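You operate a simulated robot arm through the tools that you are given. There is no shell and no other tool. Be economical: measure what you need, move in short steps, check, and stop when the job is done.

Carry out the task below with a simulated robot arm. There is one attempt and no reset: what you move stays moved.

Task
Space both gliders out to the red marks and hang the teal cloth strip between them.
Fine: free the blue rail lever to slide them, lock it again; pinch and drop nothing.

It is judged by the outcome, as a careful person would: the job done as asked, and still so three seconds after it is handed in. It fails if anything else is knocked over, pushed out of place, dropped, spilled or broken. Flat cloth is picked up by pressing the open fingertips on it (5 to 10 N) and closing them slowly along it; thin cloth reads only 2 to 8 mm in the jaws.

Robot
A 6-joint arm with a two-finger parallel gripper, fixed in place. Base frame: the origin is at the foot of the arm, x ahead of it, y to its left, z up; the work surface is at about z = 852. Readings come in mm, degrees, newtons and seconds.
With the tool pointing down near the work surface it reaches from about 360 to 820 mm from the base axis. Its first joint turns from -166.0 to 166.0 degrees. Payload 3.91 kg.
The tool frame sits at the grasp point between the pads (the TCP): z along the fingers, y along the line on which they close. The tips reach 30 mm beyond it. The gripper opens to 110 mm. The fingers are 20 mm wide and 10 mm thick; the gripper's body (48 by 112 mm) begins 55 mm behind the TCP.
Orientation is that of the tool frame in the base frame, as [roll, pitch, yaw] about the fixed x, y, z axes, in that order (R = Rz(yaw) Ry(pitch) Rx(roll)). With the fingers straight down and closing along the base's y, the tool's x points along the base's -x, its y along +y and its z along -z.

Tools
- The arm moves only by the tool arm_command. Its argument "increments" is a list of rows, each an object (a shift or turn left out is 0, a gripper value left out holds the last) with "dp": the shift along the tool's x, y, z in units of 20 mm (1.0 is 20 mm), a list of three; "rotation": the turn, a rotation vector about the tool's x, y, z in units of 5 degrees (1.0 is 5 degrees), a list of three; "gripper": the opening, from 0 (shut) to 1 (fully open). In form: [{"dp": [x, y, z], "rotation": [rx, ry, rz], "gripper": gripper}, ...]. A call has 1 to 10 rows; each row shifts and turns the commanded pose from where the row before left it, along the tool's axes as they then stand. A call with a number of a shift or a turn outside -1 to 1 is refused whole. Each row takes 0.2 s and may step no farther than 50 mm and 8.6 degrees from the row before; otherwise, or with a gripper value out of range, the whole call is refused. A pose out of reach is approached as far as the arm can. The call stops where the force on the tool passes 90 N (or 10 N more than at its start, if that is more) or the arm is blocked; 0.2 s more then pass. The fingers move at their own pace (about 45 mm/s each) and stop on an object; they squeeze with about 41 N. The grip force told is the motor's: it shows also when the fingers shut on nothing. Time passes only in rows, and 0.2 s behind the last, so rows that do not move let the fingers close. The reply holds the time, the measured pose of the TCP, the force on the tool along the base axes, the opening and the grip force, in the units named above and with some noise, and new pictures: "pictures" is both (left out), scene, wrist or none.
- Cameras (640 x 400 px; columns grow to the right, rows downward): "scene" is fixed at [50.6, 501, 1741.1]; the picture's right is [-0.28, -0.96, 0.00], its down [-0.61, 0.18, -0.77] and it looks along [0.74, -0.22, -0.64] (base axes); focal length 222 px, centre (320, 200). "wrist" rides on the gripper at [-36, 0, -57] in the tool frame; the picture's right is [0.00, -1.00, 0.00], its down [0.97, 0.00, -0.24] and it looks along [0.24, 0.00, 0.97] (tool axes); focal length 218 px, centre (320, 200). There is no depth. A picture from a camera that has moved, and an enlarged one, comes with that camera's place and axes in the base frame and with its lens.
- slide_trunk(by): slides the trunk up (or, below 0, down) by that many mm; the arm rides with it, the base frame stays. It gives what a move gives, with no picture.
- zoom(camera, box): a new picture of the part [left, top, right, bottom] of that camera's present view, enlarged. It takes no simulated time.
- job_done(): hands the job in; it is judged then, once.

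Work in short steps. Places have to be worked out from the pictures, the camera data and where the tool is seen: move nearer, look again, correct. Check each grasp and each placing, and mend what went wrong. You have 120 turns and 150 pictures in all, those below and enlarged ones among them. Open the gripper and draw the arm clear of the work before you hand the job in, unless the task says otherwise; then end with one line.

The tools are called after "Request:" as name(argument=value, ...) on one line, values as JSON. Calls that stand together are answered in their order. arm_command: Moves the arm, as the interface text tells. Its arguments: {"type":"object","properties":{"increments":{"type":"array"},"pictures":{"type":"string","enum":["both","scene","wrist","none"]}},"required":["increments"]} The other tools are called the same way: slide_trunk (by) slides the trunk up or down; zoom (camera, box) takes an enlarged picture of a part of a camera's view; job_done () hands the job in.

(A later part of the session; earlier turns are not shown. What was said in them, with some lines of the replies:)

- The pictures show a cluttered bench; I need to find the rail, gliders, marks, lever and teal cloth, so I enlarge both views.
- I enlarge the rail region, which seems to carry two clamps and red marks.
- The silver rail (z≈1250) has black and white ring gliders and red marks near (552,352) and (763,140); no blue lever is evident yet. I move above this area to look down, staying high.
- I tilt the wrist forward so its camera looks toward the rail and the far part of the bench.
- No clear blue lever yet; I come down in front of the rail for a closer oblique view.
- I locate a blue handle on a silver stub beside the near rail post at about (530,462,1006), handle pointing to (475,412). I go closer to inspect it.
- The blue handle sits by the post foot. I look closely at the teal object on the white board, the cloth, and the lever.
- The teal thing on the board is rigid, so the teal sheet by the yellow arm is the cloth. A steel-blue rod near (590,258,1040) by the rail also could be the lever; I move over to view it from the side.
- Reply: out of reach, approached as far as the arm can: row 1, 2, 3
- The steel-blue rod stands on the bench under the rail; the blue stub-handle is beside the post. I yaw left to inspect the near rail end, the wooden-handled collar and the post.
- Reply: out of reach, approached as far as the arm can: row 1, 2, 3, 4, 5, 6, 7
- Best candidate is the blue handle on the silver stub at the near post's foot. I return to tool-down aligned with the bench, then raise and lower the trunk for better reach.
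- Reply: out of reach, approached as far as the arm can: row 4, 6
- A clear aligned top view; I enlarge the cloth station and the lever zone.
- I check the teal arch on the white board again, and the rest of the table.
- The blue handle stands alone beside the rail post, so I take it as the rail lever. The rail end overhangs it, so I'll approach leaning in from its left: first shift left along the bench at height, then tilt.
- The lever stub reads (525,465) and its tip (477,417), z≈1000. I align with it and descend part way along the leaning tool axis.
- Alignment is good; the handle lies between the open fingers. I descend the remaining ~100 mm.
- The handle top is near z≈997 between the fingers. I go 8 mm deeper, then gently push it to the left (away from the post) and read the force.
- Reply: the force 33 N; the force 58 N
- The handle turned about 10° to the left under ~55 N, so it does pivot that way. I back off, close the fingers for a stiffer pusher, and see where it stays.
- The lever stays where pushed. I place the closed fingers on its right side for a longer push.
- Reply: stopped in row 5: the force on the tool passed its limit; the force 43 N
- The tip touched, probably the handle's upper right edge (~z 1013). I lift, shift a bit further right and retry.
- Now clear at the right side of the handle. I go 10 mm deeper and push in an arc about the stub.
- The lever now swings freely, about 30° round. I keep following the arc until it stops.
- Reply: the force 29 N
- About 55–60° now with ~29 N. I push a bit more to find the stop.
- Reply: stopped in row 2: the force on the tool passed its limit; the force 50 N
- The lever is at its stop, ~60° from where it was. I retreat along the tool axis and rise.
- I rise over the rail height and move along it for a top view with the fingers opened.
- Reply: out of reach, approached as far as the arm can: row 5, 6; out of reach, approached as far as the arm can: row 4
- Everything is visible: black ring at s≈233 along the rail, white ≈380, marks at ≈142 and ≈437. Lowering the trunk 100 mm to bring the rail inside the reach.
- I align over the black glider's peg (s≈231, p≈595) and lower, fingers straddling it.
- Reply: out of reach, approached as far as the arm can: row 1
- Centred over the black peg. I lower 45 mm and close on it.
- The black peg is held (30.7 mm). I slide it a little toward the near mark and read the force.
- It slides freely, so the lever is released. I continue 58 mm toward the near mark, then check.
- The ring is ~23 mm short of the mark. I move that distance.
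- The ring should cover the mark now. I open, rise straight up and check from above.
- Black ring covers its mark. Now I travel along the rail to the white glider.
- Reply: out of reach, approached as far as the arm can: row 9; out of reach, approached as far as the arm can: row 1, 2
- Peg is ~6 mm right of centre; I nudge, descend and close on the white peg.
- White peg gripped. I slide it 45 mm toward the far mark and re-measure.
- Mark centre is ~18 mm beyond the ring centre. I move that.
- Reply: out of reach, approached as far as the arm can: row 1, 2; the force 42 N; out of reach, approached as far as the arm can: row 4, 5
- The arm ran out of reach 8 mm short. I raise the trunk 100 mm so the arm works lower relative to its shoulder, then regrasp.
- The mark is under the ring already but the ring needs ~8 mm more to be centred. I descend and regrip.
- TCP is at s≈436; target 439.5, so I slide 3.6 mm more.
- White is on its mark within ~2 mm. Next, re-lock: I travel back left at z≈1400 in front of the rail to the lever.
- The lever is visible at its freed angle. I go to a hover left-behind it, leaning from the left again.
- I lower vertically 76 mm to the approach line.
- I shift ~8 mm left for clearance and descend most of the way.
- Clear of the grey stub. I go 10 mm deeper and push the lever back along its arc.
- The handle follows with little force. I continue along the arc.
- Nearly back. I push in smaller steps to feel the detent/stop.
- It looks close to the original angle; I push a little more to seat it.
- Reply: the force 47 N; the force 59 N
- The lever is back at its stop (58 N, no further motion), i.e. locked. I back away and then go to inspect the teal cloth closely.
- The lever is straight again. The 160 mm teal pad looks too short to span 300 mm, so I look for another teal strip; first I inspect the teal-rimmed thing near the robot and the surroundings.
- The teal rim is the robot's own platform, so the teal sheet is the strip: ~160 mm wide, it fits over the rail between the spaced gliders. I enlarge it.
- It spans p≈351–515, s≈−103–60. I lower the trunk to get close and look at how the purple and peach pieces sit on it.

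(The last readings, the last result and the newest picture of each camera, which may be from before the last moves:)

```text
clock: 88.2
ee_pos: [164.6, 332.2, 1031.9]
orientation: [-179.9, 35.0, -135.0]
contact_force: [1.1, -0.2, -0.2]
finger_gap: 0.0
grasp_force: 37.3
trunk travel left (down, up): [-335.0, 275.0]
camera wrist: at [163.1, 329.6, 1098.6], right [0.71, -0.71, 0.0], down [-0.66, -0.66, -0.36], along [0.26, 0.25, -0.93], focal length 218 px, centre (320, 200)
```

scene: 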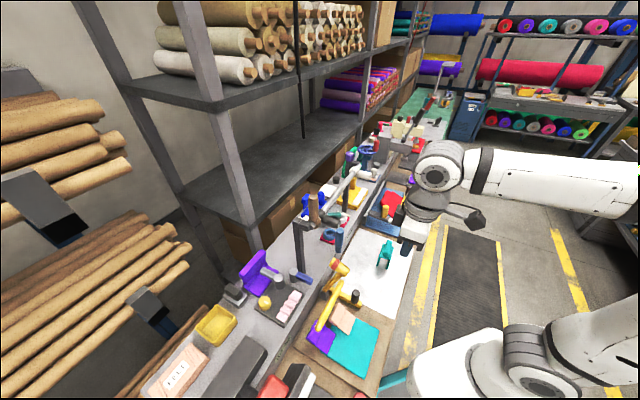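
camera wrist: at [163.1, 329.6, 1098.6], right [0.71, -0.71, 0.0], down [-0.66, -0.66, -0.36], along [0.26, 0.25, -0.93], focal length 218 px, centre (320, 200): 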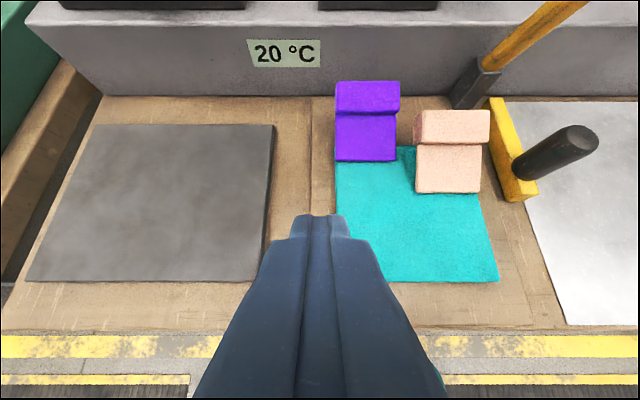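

Request:
zoom(camera="wrist", box=[320, 70, 520, 195])

Request:
zoom(camera="wrist", box=[320, 180, 520, 305])

```text
3.20 times, centred on (420, 132) of wrist
camera zoom: at [163.1, 329.6, 1098.6], right [0.71, -0.71, 0.0], down [-0.66, -0.66, -0.36], along [0.26, 0.25, -0.93], focal length 698 px, centre (0, 416)
```

zoom: 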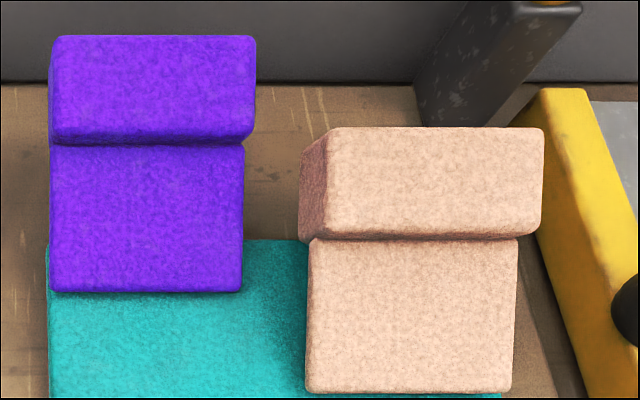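

```text
3.20 times, centred on (420, 242) of wrist
camera zoom: at [163.1, 329.6, 1098.6], right [0.71, -0.71, 0.0], down [-0.66, -0.66, -0.36], along [0.26, 0.25, -0.93], focal length 698 px, centre (0, 64)
```

zoom: 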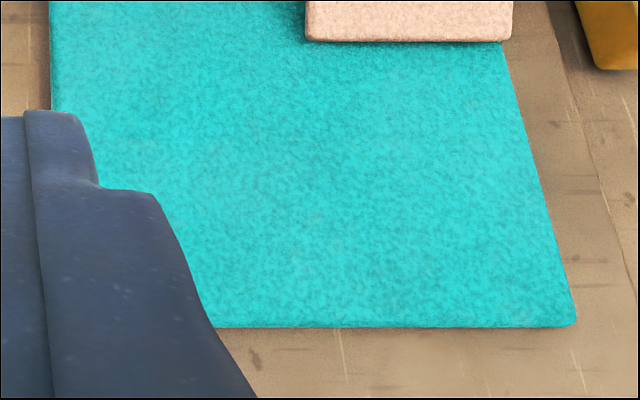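

Looking at these, the purple and peach pieces are upright saddle shapes with a grip block on top – the same shape as the teal piece on the white board (near (566,25)). The three are the coloured cloth strips, and the teal one is meant to go over the rail; its channel runs along the rail. I un-tilt, rise and move toward it.

Request:
arm_command(increments=[{"dp": [0, 0, -1], "rotation": [0, 1, 0]}, {"dp": [0, 0, -1], "rotation": [0, 1, 0]}, {"dp": [-0.5, 0, -1], "rotation": [0, 1, 0]}, {"dp": [-0.5, 0, -1], "rotation": [0, 1, 0]}, {"dp": [-0.5, 0, -1], "rotation": [0, 1, 0]}, {"dp": [-1, 0, -1], "rotation": [0, 1, 0]}, {"dp": [-1, 0, -1], "rotation": [0, 1, 0]}, {"dp": [-1, -1, 0]}, {"dp": [-1, -1, 0]}, {"dp": [0, -1, 0]}], pictures="none")

Request:
arm_command(increments=[{"dp": [0, -1, 0]}, {"dp": [0, -1, 0]}, {"dp": [0, -1, 0]}, {"dp": [0, -1, 0]}, {"dp": [0, -1, 0]}, {"dp": [0, -1, 0]}, {"dp": [0, -1, 0]}, {"dp": [0, -1, 0]}, {"dp": [0, -1, 0]}, {"dp": [0, -1, 0]}], pictures="none")

Request:
arm_command(increments=[{"dp": [0, -1, 0]}, {"dp": [0, -1, 0]}, {"dp": [0, -1, 0]}, {"dp": [0, -1, 0]}, {"dp": [0, -1, 0]}, {"dp": [0, -1, 0]}, {"dp": [0, -1, 0]}, {"dp": [0, -1, 0]}], pictures="wrist")

```text
clock: 90.4
ee_pos: [251.9, 329.6, 1179.5]
orientation: [180.0, 0.0, -135.0]
contact_force: [0.3, 0.3, -0.4]
finger_gap: 0.0
grasp_force: 38.1
trunk travel left (down, up): [-335.0, 275.0]
```

```text
clock: 92.6
ee_pos: [394.7, 191.4, 1177.6]
orientation: [180.0, 0.0, -134.8]
contact_force: [-0.3, -0.1, -0.3]
finger_gap: 0.0
grasp_force: 37.3
trunk travel left (down, up): [-335.0, 275.0]
```

```text
clock: 94.4
ee_pos: [507.5, 76.4, 1177.1]
orientation: [-179.9, 0.0, -135.0]
contact_force: [0.1, -0.1, 0.6]
finger_gap: 0.1
grasp_force: 37.8
trunk travel left (down, up): [-335.0, 275.0]
camera wrist: at [532.9, 101.6, 1233.3], right [0.71, -0.71, 0.0], down [-0.69, -0.69, 0.24], along [-0.17, -0.17, -0.97], focal length 218 px, centre (320, 200)
```

wrist: 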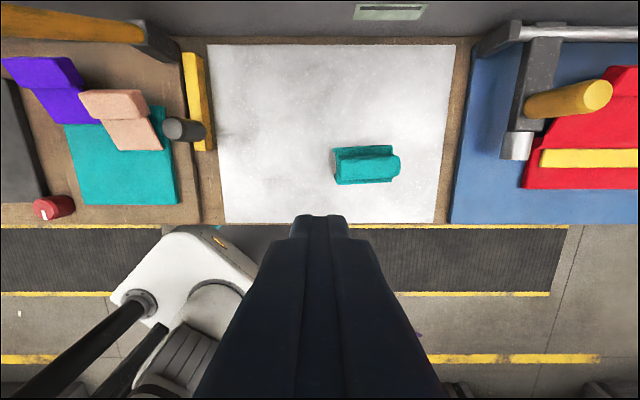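

The teal saddle's block is at about s≈372, p≈426. I move over it and turn the gripper 90° so the fingers close across its narrow side.

Request:
arm_command(increments=[{"dp": [-0.2, -0.85, 0]}, {"dp": [-0.2, -0.85, 0]}, {"dp": [-0.2, -0.85, 0]}, {"dp": [0, -0.8, 0]}, {"rotation": [0, 0, 1]}, {"rotation": [0, 0, 1]}, {"rotation": [0, 0, 1]}, {"rotation": [0, 0, 1]}, {"rotation": [0, 0, 1]}, {"rotation": [0, 0, 1]}], pictures="none")

Request:
arm_command(increments=[{"rotation": [0, 0, 1]}, {"rotation": [0, 0, 1]}, {"rotation": [0, 0, 1]}, {"rotation": [0, 0, 1]}, {"rotation": [0, 0, 1]}, {"rotation": [0, 0, 1]}, {"rotation": [0, 0, 1]}, {"rotation": [0, 0, 1]}, {"rotation": [0, 0, 1]}, {"rotation": [0, 0, 1]}], pictures="none")

Request:
arm_command(increments=[{"rotation": [0, 0, 1], "gripper": 0.6}, {"rotation": [0, 0, 1]}, {}], pictures="wrist")

```text
clock: 96.6
ee_pos: [561.5, 38.1, 1177.3]
orientation: [180.0, 0.0, -165.2]
contact_force: [-0.4, -0.2, -0.1]
finger_gap: 0.1
grasp_force: 37.5
trunk travel left (down, up): [-335.0, 275.0]
```

```text
clock: 98.8
ee_pos: [561.4, 36.9, 1177.7]
orientation: [-180.0, 0.1, 144.9]
contact_force: [0.4, 0.2, 0.7]
finger_gap: 0.0
grasp_force: 37.7
trunk travel left (down, up): [-335.0, 275.0]
```

```text
clock: 99.6
ee_pos: [561.1, 37.9, 1177.7]
orientation: [180.0, 0.2, 135.0]
contact_force: [0.6, 0.5, 0.0]
finger_gap: 66.4
grasp_force: 0.1
trunk travel left (down, up): [-335.0, 275.0]
camera wrist: at [587.4, 12.4, 1233.9], right [-0.71, -0.71, 0.0], down [-0.69, 0.69, 0.24], along [-0.17, 0.17, -0.97], focal length 218 px, centre (320, 200)
```

wrist: 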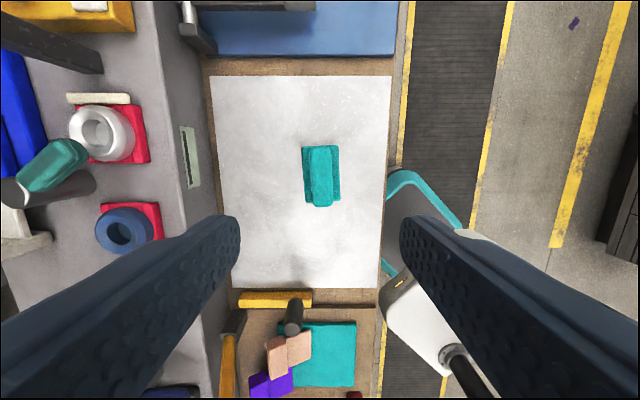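

The saddle is right under the gripper. I descend 110 mm and look again.

Request:
arm_command(increments=[{"dp": [0, 0, 1]}, {"dp": [0, 0, 1]}, {"dp": [0, 0, 1]}, {"dp": [0, 0, 1]}, {"dp": [0, 0, 1]}, {"dp": [0, 0, 0.5]}], pictures="both")

Request:
zoom(camera="scene", box=[350, 225, 430, 275])

```text
clock: 101.0
ee_pos: [560.4, 39.3, 1069.0]
orientation: [179.9, 0.2, 135.0]
contact_force: [1.0, -0.2, 0.3]
finger_gap: 65.8
grasp_force: 0.1
trunk travel left (down, up): [-335.0, 275.0]
camera wrist: at [586.1, 13.4, 1124.8], right [-0.71, -0.71, 0.0], down [-0.69, 0.69, 0.24], along [-0.17, 0.17, -0.97], focal length 218 px, centre (320, 200)
```

scene: 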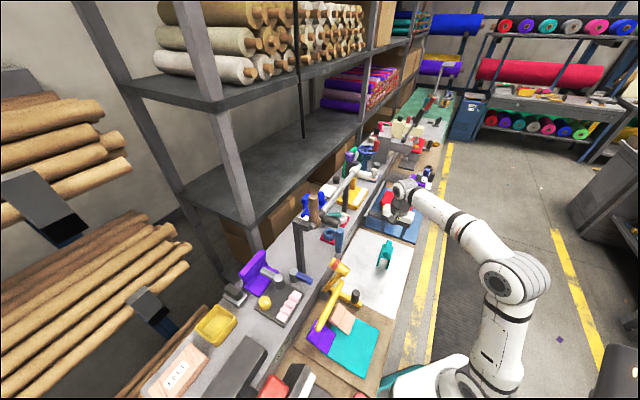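
wrist: 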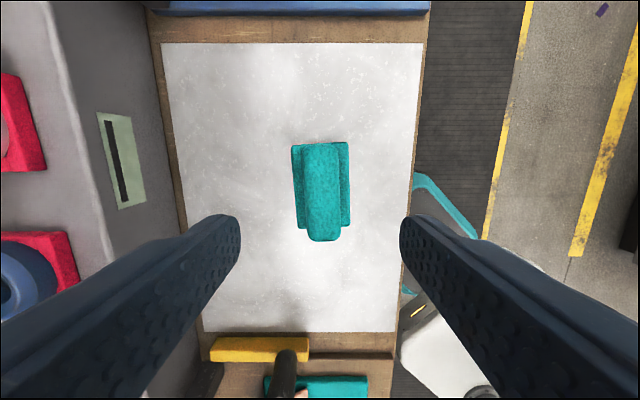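

```text
8.00 times, centred on (390, 250) of scene
camera zoom: at [50.6, 501.0, 1741.1], right [-0.28, -0.96, 0.0], down [-0.61, 0.18, -0.77], along [0.74, -0.22, -0.64], focal length 1773 px, centre (-240, -200)
```

zoom: 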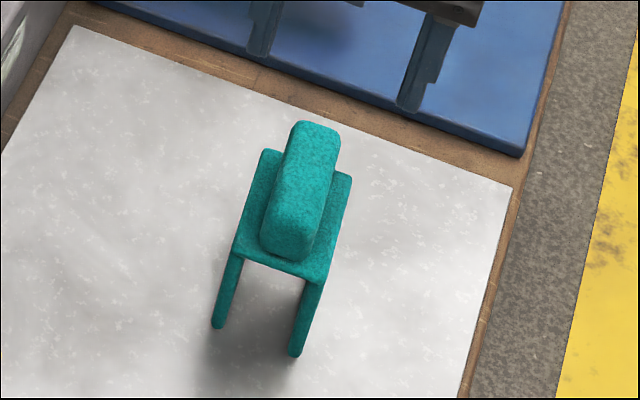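

It is a saddle with a ~30 × 79 mm grip block, top near z≈950. I match its small yaw and descend most of the way.

Request:
arm_command(increments=[{"dp": [0, 0, 1], "rotation": [0, 0, -0.7]}, {"dp": [0, 0, 1]}, {"dp": [0, 0, 1]}, {"dp": [0, 0, 1]}], pictures="wrist")

```text
clock: 102.0
ee_pos: [563.5, 38.4, 988.4]
orientation: [180.0, 0.0, 138.4]
contact_force: [0.5, 0.8, -0.7]
finger_gap: 66.2
grasp_force: 0.0
trunk travel left (down, up): [-335.0, 275.0]
camera wrist: at [590.0, 14.4, 1044.7], right [-0.66, -0.75, 0.0], down [-0.73, 0.64, 0.24], along [-0.18, 0.16, -0.97], focal length 218 px, centre (320, 200)
```

wrist: 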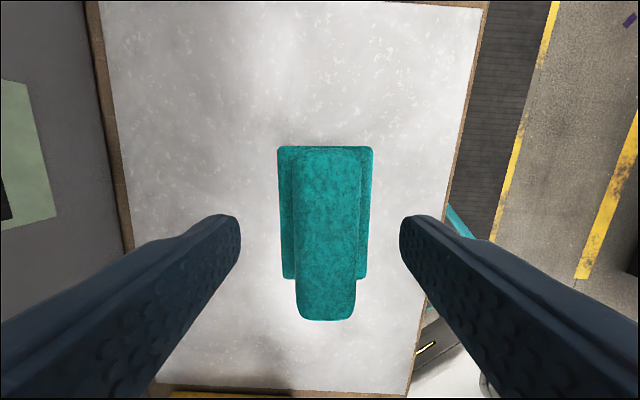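

Aligned. Small centring correction, then I lower to z≈956 and close gently.

Request:
arm_command(increments=[{"dp": [0.28, -0.17, 0.6]}, {"dp": [0, 0, 0.6]}, {"dp": [0, 0, 0.4]}, {"gripper": 0.4}, {"gripper": 0.3}, {"gripper": 0.1}, {}, {}], pictures="wrist")

```text
clock: 103.8
ee_pos: [555.8, 37.2, 956.0]
orientation: [180.0, 0.0, 138.6]
contact_force: [-0.1, -0.5, 0.3]
finger_gap: 51.1
grasp_force: 41.2
trunk travel left (down, up): [-335.0, 275.0]
camera wrist: at [583.2, 14.2, 1012.0], right [-0.66, -0.75, 0.0], down [-0.73, 0.64, 0.24], along [-0.18, 0.16, -0.97], focal length 218 px, centre (320, 200)
```

wrist: 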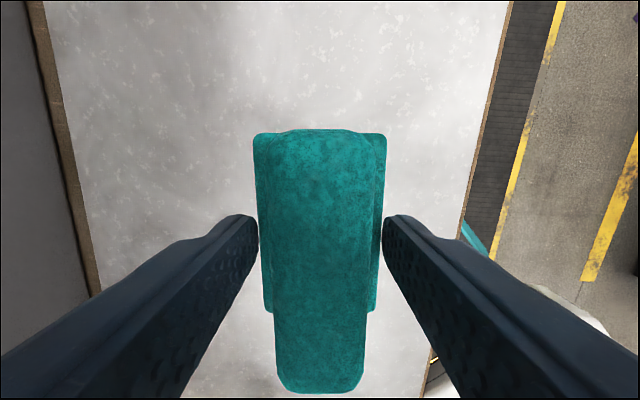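

The tips closed on the wider base plate (51 mm). I open, rise 9 mm and close on the block instead.

Request:
arm_command(increments=[{"gripper": 0.6}, {}, {"dp": [0, 0, -0.45]}, {"gripper": 0.4}, {"gripper": 0.3}, {"gripper": 0.1}, {}, {}], pictures="wrist")

```text
clock: 105.6
ee_pos: [555.5, 37.7, 965.4]
orientation: [180.0, 0.2, 138.5]
contact_force: [-0.4, 0.4, 2.0]
finger_gap: 27.3
grasp_force: 40.4
trunk travel left (down, up): [-335.0, 275.0]
camera wrist: at [583.0, 14.6, 1021.7], right [-0.66, -0.75, 0.0], down [-0.73, 0.64, 0.24], along [-0.18, 0.16, -0.97], focal length 218 px, centre (320, 200)
```

wrist: 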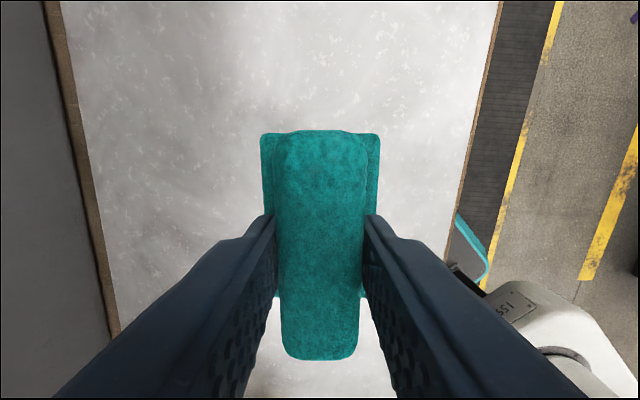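

The block is held at 27 mm. I lift 60 mm and check.

Request:
arm_command(increments=[{"dp": [0, 0, -0.3]}, {"dp": [0, 0, -0.7]}, {"dp": [0, 0, -1]}, {"dp": [0, 0, -1]}], pictures="both")

Request:
zoom(camera="scene", box=[350, 200, 430, 275])

```text
clock: 106.6
ee_pos: [555.8, 39.9, 1025.5]
orientation: [180.0, 0.1, 138.5]
contact_force: [0.3, 0.3, -0.6]
finger_gap: 27.3
grasp_force: 40.9
trunk travel left (down, up): [-335.0, 275.0]
camera wrist: at [582.9, 15.9, 1081.6], right [-0.66, -0.75, 0.0], down [-0.73, 0.64, 0.24], along [-0.18, 0.16, -0.97], focal length 218 px, centre (320, 200)
```

scene: 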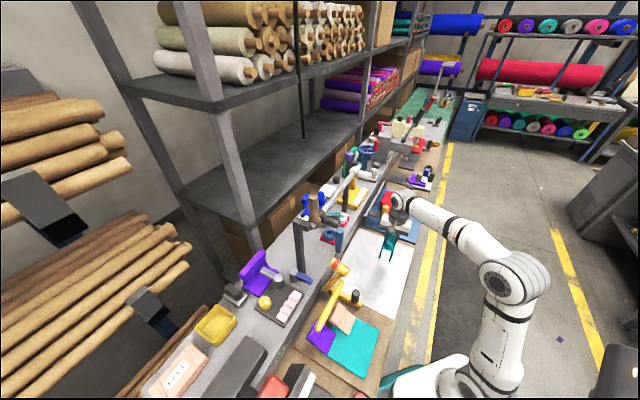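
wrist: 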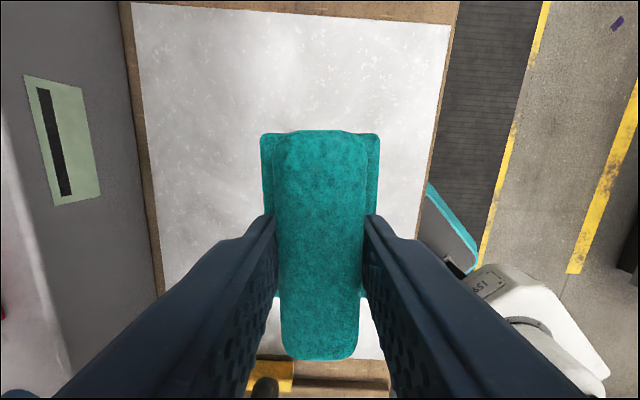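

```text
5.33 times, centred on (390, 238) of scene
camera zoom: at [50.6, 501.0, 1741.1], right [-0.28, -0.96, 0.0], down [-0.61, 0.18, -0.77], along [0.74, -0.22, -0.64], focal length 1182 px, centre (-53, 0)
```

zoom: 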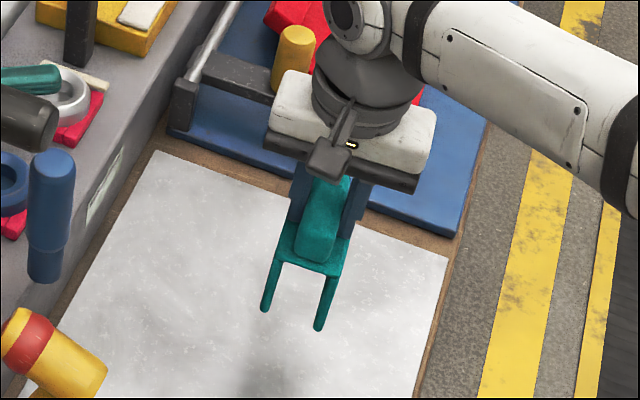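

Held firmly. I raise the trunk fully, then continue up and align yaw with the rail.

Request:
slide_trunk(by=275)

Request:
arm_command(increments=[{"dp": [0, 0, -1], "rotation": [0, 0, 0.7]}, {"dp": [0.6, 0, -1]}, {"dp": [0.6, 0.5, -1]}, {"dp": [0.6, 1, -1]}, {"dp": [0.6, 1, -0.2]}, {"dp": [0.6, 1, 0]}, {"dp": [0.6, 1, 0]}, {"dp": [0.2, 1, 0]}, {"dp": [0, 1, 0]}], pictures="both")

```text
clock: 109.4
ee_pos: [555.7, 39.6, 1300.0]
orientation: [-180.0, 0.0, 138.4]
contact_force: [-0.4, 0.3, -1.5]
finger_gap: 27.2
grasp_force: 40.9
trunk travel left (down, up): [-610.0, 0.0]
```

```text
clock: 111.4
ee_pos: [592.9, 185.6, 1383.3]
orientation: [-179.8, 0.1, 135.0]
contact_force: [-1.0, 0.8, -1.2]
finger_gap: 27.6
grasp_force: 40.8
trunk travel left (down, up): [-610.0, 0.0]
camera wrist: at [620.3, 160.1, 1438.9], right [-0.71, -0.71, 0.0], down [-0.69, 0.69, 0.24], along [-0.17, 0.17, -0.97], focal length 218 px, centre (320, 200)
```

scene: 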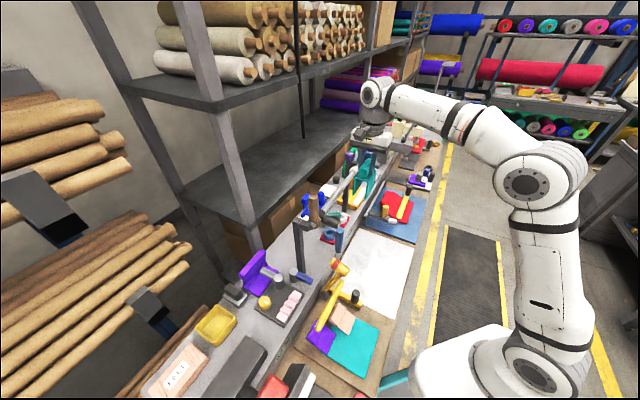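
wrist: 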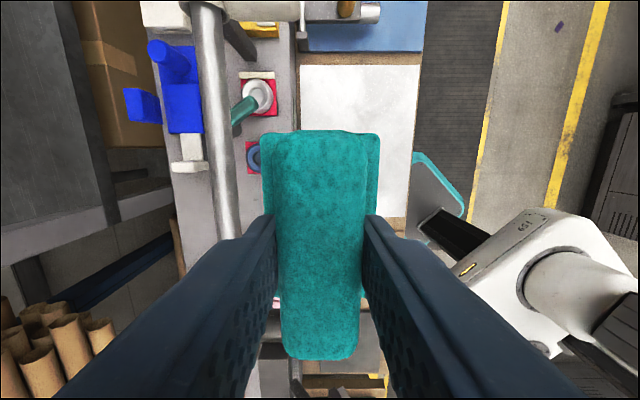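

The rail runs parallel to the saddle; its axis is at p≈642 and I'm at 550, s=288. I move 91 mm over it, legs still ~28 mm above the rail.

Request:
arm_command(increments=[{"dp": [0, 1, 0]}, {"dp": [0, 1, 0]}, {"dp": [0, 1, 0]}, {"dp": [0, 1, 0]}, {"dp": [0, 0.58, 0]}], pictures="both")

Request:
zoom(camera="scene", box=[300, 140, 400, 220])

```text
clock: 112.6
ee_pos: [658.7, 251.1, 1384.1]
orientation: [-180.0, 0.1, 135.0]
contact_force: [0.1, 0.4, -1.4]
finger_gap: 27.2
grasp_force: 41.3
trunk travel left (down, up): [-610.0, 0.0]
camera wrist: at [684.6, 226.1, 1439.9], right [-0.71, -0.71, 0.0], down [-0.69, 0.69, 0.24], along [-0.17, 0.17, -0.97], focal length 218 px, centre (320, 200)
```

scene: 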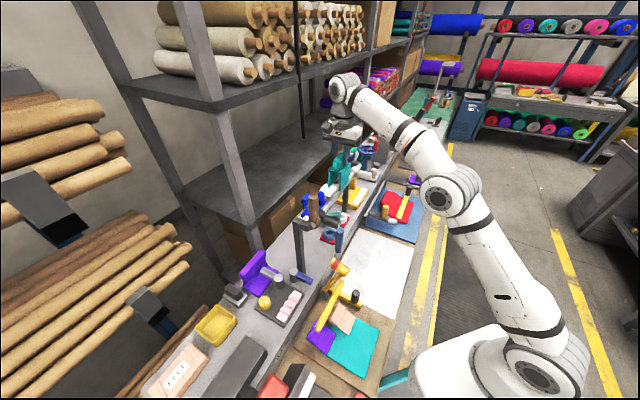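
wrist: 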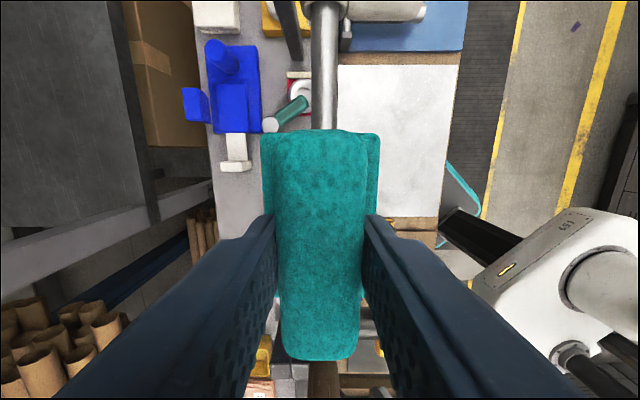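

```text
5.00 times, centred on (350, 180) of scene
camera zoom: at [50.6, 501.0, 1741.1], right [-0.28, -0.96, 0.0], down [-0.61, 0.18, -0.77], along [0.74, -0.22, -0.64], focal length 1108 px, centre (170, 300)
```

zoom: 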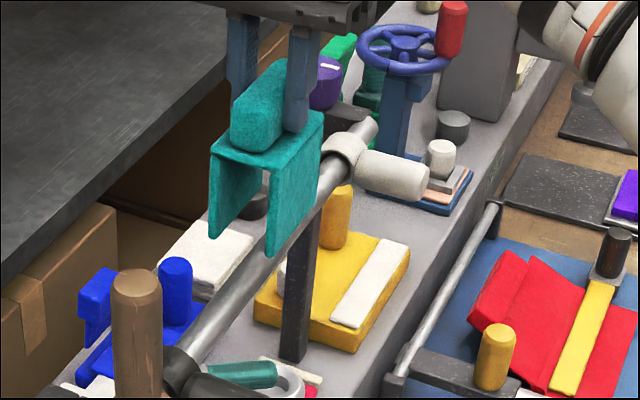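

The rail centre shows ~4 mm toward the robot from the saddle centre. I correct and lower 60 mm.

Request:
arm_command(increments=[{"dp": [0, -0.2, 0]}, {"dp": [0, 0, 0.8]}, {"dp": [0, 0, 0.8]}, {"dp": [0, 0, 0.8]}, {"dp": [0, 0, 0.6]}], pictures="both")

Request:
zoom(camera="scene", box=[300, 140, 400, 220])

```text
clock: 113.8
ee_pos: [656.8, 247.9, 1323.0]
orientation: [-180.0, -0.1, 135.0]
contact_force: [0.8, 0.5, 0.0]
finger_gap: 27.6
grasp_force: 40.8
trunk travel left (down, up): [-610.0, 0.0]
camera wrist: at [682.6, 223.0, 1378.3], right [-0.71, -0.71, 0.0], down [-0.69, 0.69, 0.24], along [-0.17, 0.17, -0.97], focal length 218 px, centre (320, 200)
```

scene: 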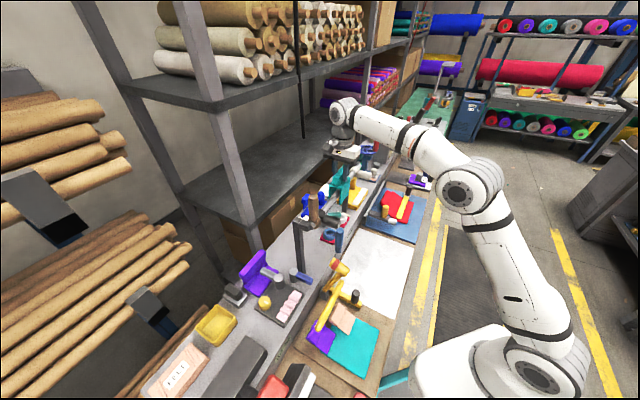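
wrist: 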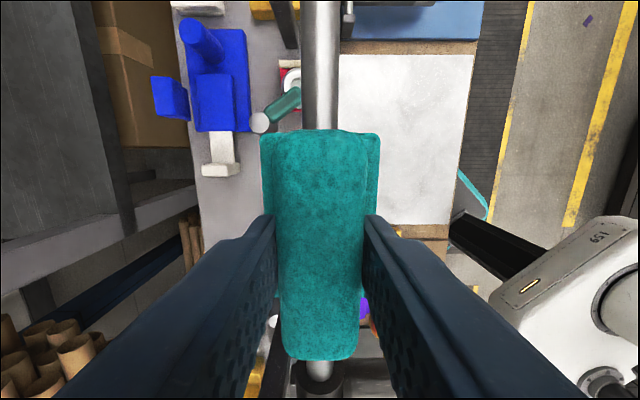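

```text
5.00 times, centred on (350, 180) of scene
camera zoom: at [50.6, 501.0, 1741.1], right [-0.28, -0.96, 0.0], down [-0.61, 0.18, -0.77], along [0.74, -0.22, -0.64], focal length 1108 px, centre (170, 300)
```

zoom: 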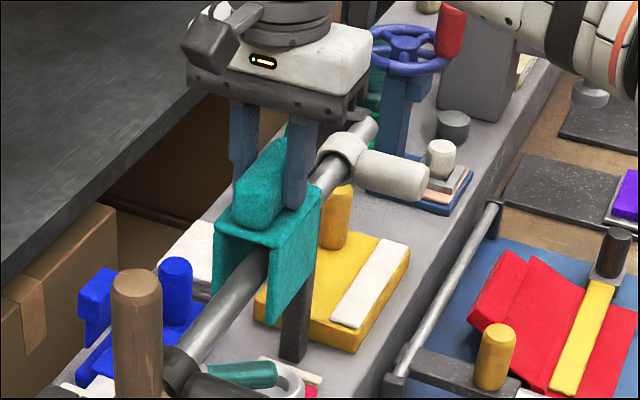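

The rail is inside the saddle, centred. I lower in small steps to contact.

Request:
arm_command(increments=[{"dp": [0, 0, 0.5]}, {"dp": [0, 0, 0.4]}, {"dp": [0, 0, 0.3]}], pictures="none")

Request:
arm_command(increments=[{"dp": [0, 0, 0.2]}, {}], pictures="none")

Request:
zoom(camera="scene", box=[300, 140, 400, 220])

```text
clock: 114.6
ee_pos: [657.4, 247.9, 1299.8]
orientation: [-180.0, 0.1, 135.0]
contact_force: [0.8, -0.3, -0.7]
finger_gap: 27.1
grasp_force: 41.1
trunk travel left (down, up): [-610.0, 0.0]
```

```text
clock: 115.2
ee_pos: [656.2, 248.3, 1297.0]
orientation: [180.0, 0.1, 135.1]
contact_force: [-0.1, -0.9, 0.3]
finger_gap: 27.1
grasp_force: 40.9
trunk travel left (down, up): [-610.0, 0.0]
```

```text
5.00 times, centred on (350, 180) of scene
camera zoom: at [50.6, 501.0, 1741.1], right [-0.28, -0.96, 0.0], down [-0.61, 0.18, -0.77], along [0.74, -0.22, -0.64], focal length 1108 px, centre (170, 300)
```

zoom: 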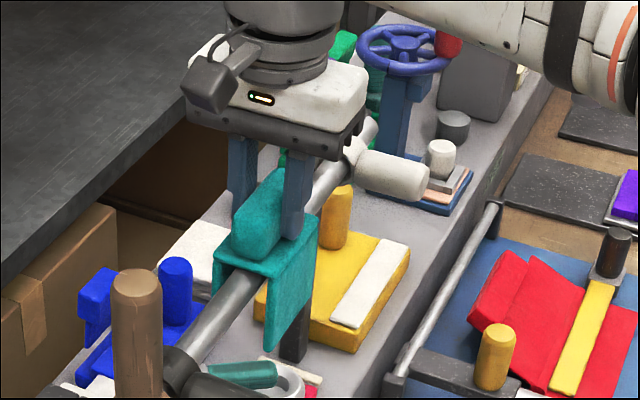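

Still no contact, a few mm left. I continue in 3 mm steps.

Request:
arm_command(increments=[{"dp": [0, 0, 0.15]}, {"dp": [0, 0, 0.15]}], pictures="none")

Request:
arm_command(increments=[{"dp": [0, 0, 0.15]}], pictures="none")

Request:
arm_command(increments=[{"dp": [0, 0, 0.15]}], pictures="none")

```text
clock: 115.8
ee_pos: [654.3, 247.0, 1294.8]
orientation: [179.6, 0.3, 135.0]
contact_force: [8.0, 4.1, 27.3]
finger_gap: 27.5
grasp_force: 40.9
trunk travel left (down, up): [-610.0, 0.0]
```

```text
clock: 116.2
ee_pos: [653.7, 246.0, 1294.8]
orientation: [179.2, 0.4, 135.0]
contact_force: [16.4, 3.5, 51.1]
finger_gap: 27.5
grasp_force: 40.9
trunk travel left (down, up): [-610.0, 0.0]
```

```text
clock: 116.6
ee_pos: [652.6, 247.2, 1293.5]
orientation: [179.0, 0.6, 134.8]
contact_force: [16.4, 2.4, 59.5]
finger_gap: 27.5
grasp_force: 40.7
trunk travel left (down, up): [-610.0, 0.0]
```

Seated on the rail (TCP 1295). I relieve the pressure, look, then open slowly.

Request:
arm_command(increments=[{"dp": [0, 0, -0.4]}, {}], pictures="both")

Request:
zoom(camera="scene", box=[300, 140, 400, 220])

```text
clock: 117.2
ee_pos: [653.5, 247.1, 1295.0]
orientation: [179.7, 0.2, 134.9]
contact_force: [9.4, 1.6, 35.4]
finger_gap: 27.5
grasp_force: 40.6
trunk travel left (down, up): [-610.0, 0.0]
camera wrist: at [679.1, 221.5, 1350.0], right [-0.71, -0.71, 0.0], down [-0.69, 0.69, 0.24], along [-0.16, 0.17, -0.97], focal length 218 px, centre (320, 200)
```

scene: 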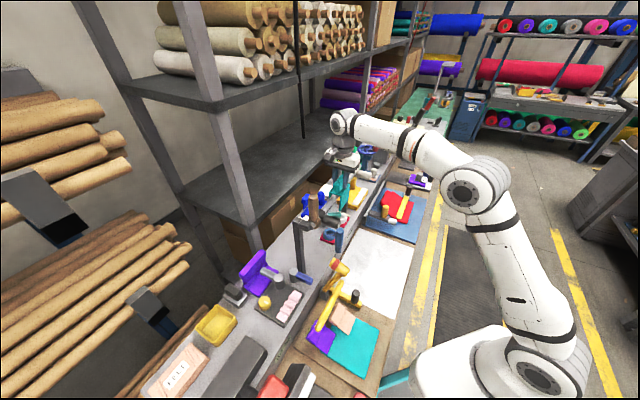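
wrist: 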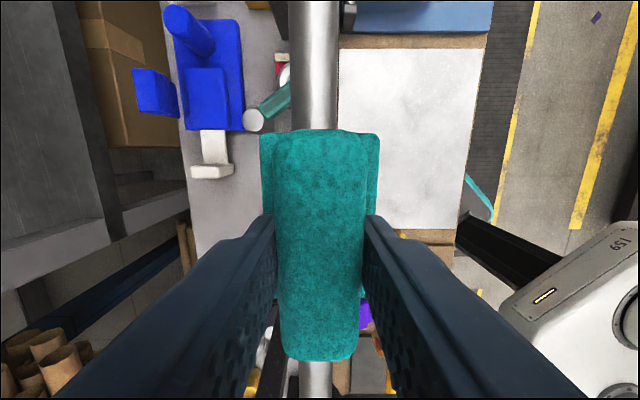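

```text
5.00 times, centred on (350, 180) of scene
camera zoom: at [50.6, 501.0, 1741.1], right [-0.28, -0.96, 0.0], down [-0.61, 0.18, -0.77], along [0.74, -0.22, -0.64], focal length 1108 px, centre (170, 300)
```

zoom: 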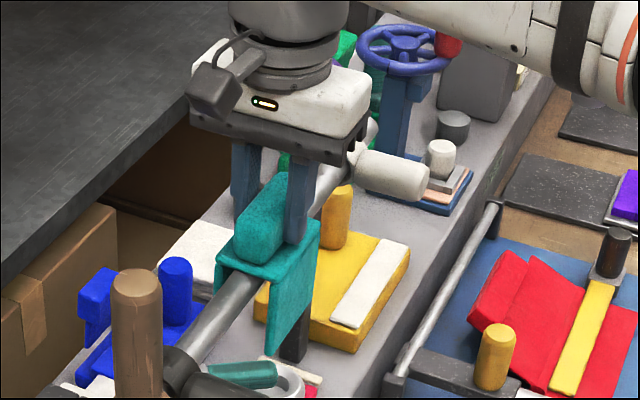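

I re-centre slightly (+2.5 mm) with the pressure nearly off, then open.

Request:
arm_command(increments=[{"dp": [0, 0.1, -0.15]}, {"dp": [0, 0, -0.05]}, {}], pictures="none")

Request:
arm_command(increments=[{"gripper": 0.3}, {"gripper": 0.4}, {"gripper": 0.5}, {}], pictures="wrist")

```text
clock: 118.0
ee_pos: [653.9, 248.5, 1294.5]
orientation: [-179.9, 0.0, 134.9]
contact_force: [-2.0, -2.6, 5.2]
finger_gap: 27.5
grasp_force: 41.0
trunk travel left (down, up): [-610.0, 0.0]
```

```text
clock: 119.0
ee_pos: [656.2, 250.3, 1295.5]
orientation: [-180.0, 0.0, 135.0]
contact_force: [-0.3, 1.0, 0.8]
finger_gap: 55.2
grasp_force: 0.0
trunk travel left (down, up): [-610.0, 0.0]
camera wrist: at [682.0, 223.9, 1351.5], right [-0.71, -0.71, 0.0], down [-0.69, 0.69, 0.24], along [-0.17, 0.17, -0.97], focal length 218 px, centre (320, 200)
```

wrist: 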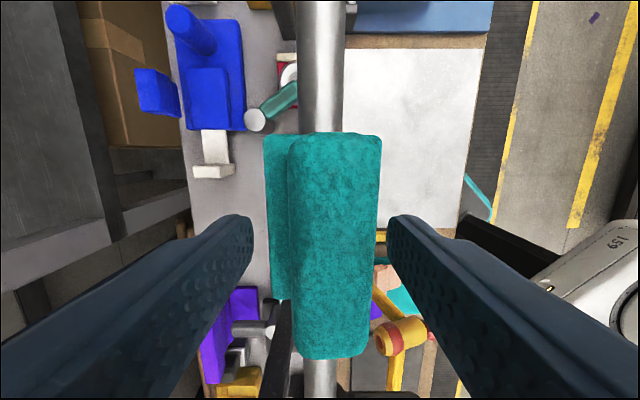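

It rests on the rail, rolled slightly within its clearance. I rise straight up and check that it stays.

Request:
arm_command(increments=[{"gripper": 0.75}, {}, {"dp": [0, 0, -0.5]}, {"dp": [0, 0, -1]}, {"dp": [0, 0, -1]}, {"dp": [0, -1, -1]}, {"dp": [0, -1, 0]}], pictures="both")

Request:
zoom(camera="scene", box=[300, 140, 400, 220])

```text
clock: 120.6
ee_pos: [628.7, 220.5, 1366.4]
orientation: [179.9, 0.0, 135.1]
contact_force: [-0.3, 0.0, 0.1]
finger_gap: 82.5
grasp_force: 0.1
trunk travel left (down, up): [-610.0, 0.0]
camera wrist: at [654.7, 194.6, 1422.7], right [-0.71, -0.71, 0.0], down [-0.69, 0.69, 0.24], along [-0.17, 0.17, -0.97], focal length 218 px, centre (320, 200)
```

scene: 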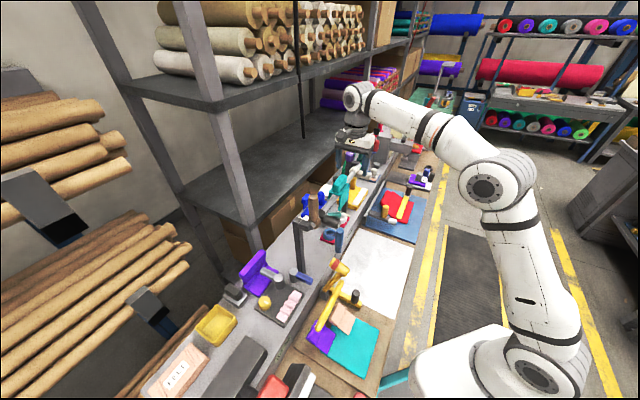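
wrist: 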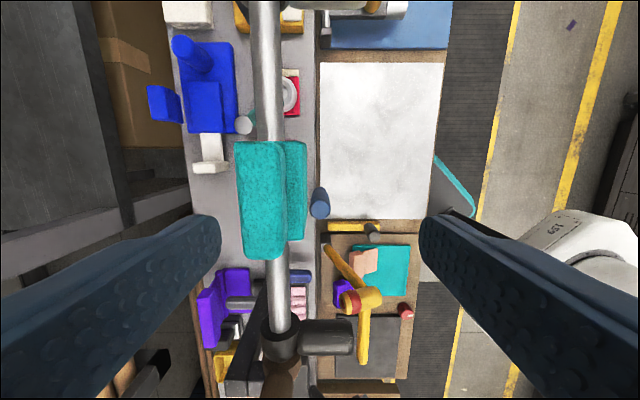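

```text
5.00 times, centred on (350, 180) of scene
camera zoom: at [50.6, 501.0, 1741.1], right [-0.28, -0.96, 0.0], down [-0.61, 0.18, -0.77], along [0.74, -0.22, -0.64], focal length 1108 px, centre (170, 300)
```

zoom: 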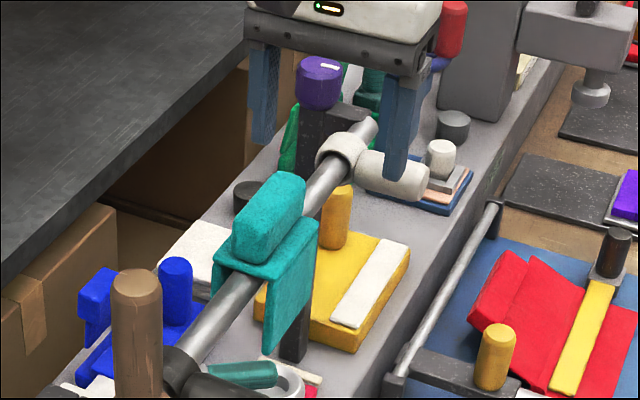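

The strip hangs on the rail between the gliders. I draw the arm away and check the final state, the marks and the lever.

Request:
arm_command(increments=[{"dp": [0, -1, 0]}, {"dp": [0, -1, 0]}, {"dp": [0, -1, 0]}, {"dp": [0, -1, 0]}, {"dp": [0, -1, 0]}, {"dp": [0, -1, 0]}, {"dp": [0, -1, 0]}, {"dp": [0, -1, 0]}], pictures="wrist")

Request:
zoom(camera="scene", box=[300, 140, 400, 220])

Request:
zoom(camera="scene", box=[265, 190, 365, 300])

Request:
zoom(camera="wrist", box=[60, 0, 260, 400])

```text
clock: 122.4
ee_pos: [514.2, 107.5, 1366.8]
orientation: [-179.9, 0.1, 135.1]
contact_force: [-0.1, 0.0, 0.7]
finger_gap: 82.3
grasp_force: 0.0
trunk travel left (down, up): [-610.0, 0.0]
camera wrist: at [540.0, 82.4, 1422.9], right [-0.71, -0.71, 0.0], down [-0.69, 0.69, 0.24], along [-0.17, 0.17, -0.97], focal length 218 px, centre (320, 200)
```

wrist: 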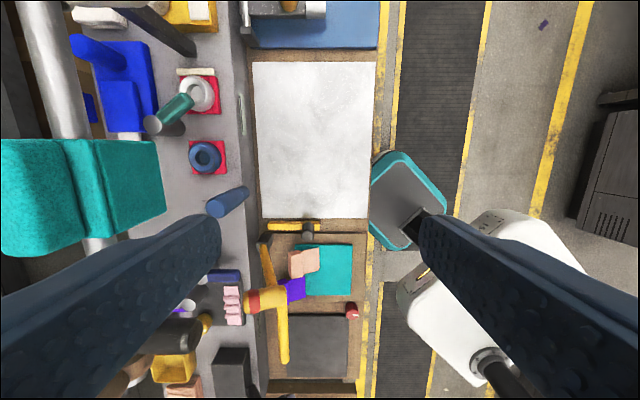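

```text
5.00 times, centred on (350, 180) of scene
camera zoom: at [50.6, 501.0, 1741.1], right [-0.28, -0.96, 0.0], down [-0.61, 0.18, -0.77], along [0.74, -0.22, -0.64], focal length 1108 px, centre (170, 300)
```

zoom: 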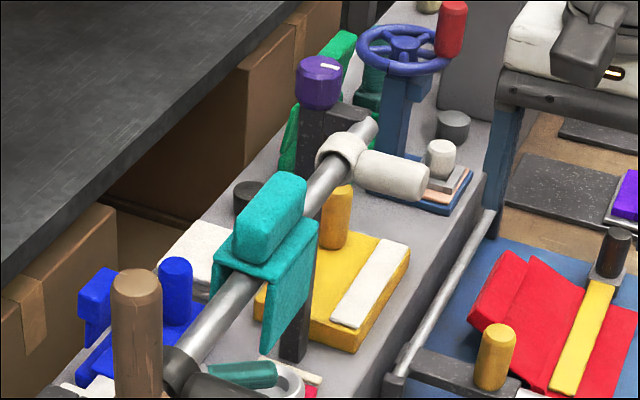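

```text
3.64 times, centred on (315, 245) of scene
camera zoom: at [50.6, 501.0, 1741.1], right [-0.28, -0.96, 0.0], down [-0.61, 0.18, -0.77], along [0.74, -0.22, -0.64], focal length 806 px, centre (338, 36)
```

zoom: 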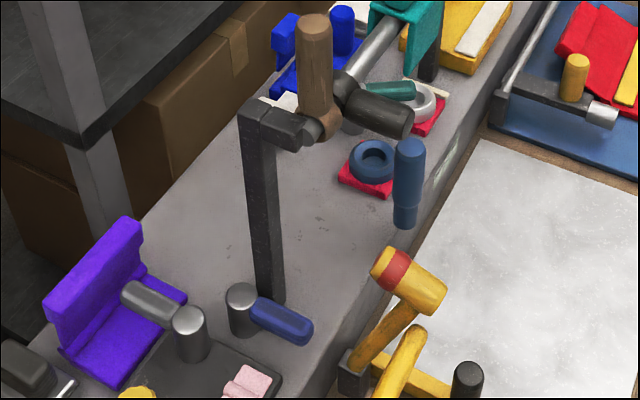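

```text
1.00 times, centred on (160, 200) of wrist
camera zoom: at [540.0, 82.4, 1422.9], right [-0.71, -0.71, 0.0], down [-0.69, 0.69, 0.24], along [-0.17, 0.17, -0.97], focal length 218 px, centre (480, 200)
```

zoom: 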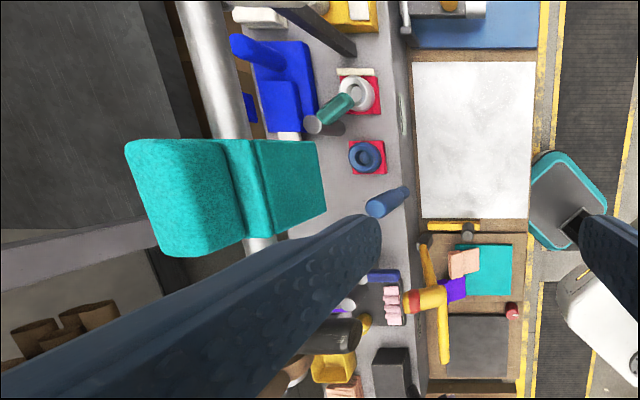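

The strip is steady on the rail, both rings cover their marks, the lever is back in its locked position, and the arm is clear with the gripper open. I hand the job in.

Request:
job_done()

```text
The job is handed in.
```

I slid both gliders to the red marks, turned the blue lever back to its stop, and hung the teal strip over the rail between them; nothing was knocked or dropped. I took the teal saddle-shaped piece from the white board as the strip, because the flat teal sheet lay under other pieces. I judged the lock only by the lever's stop and did not push the gliders to test it.
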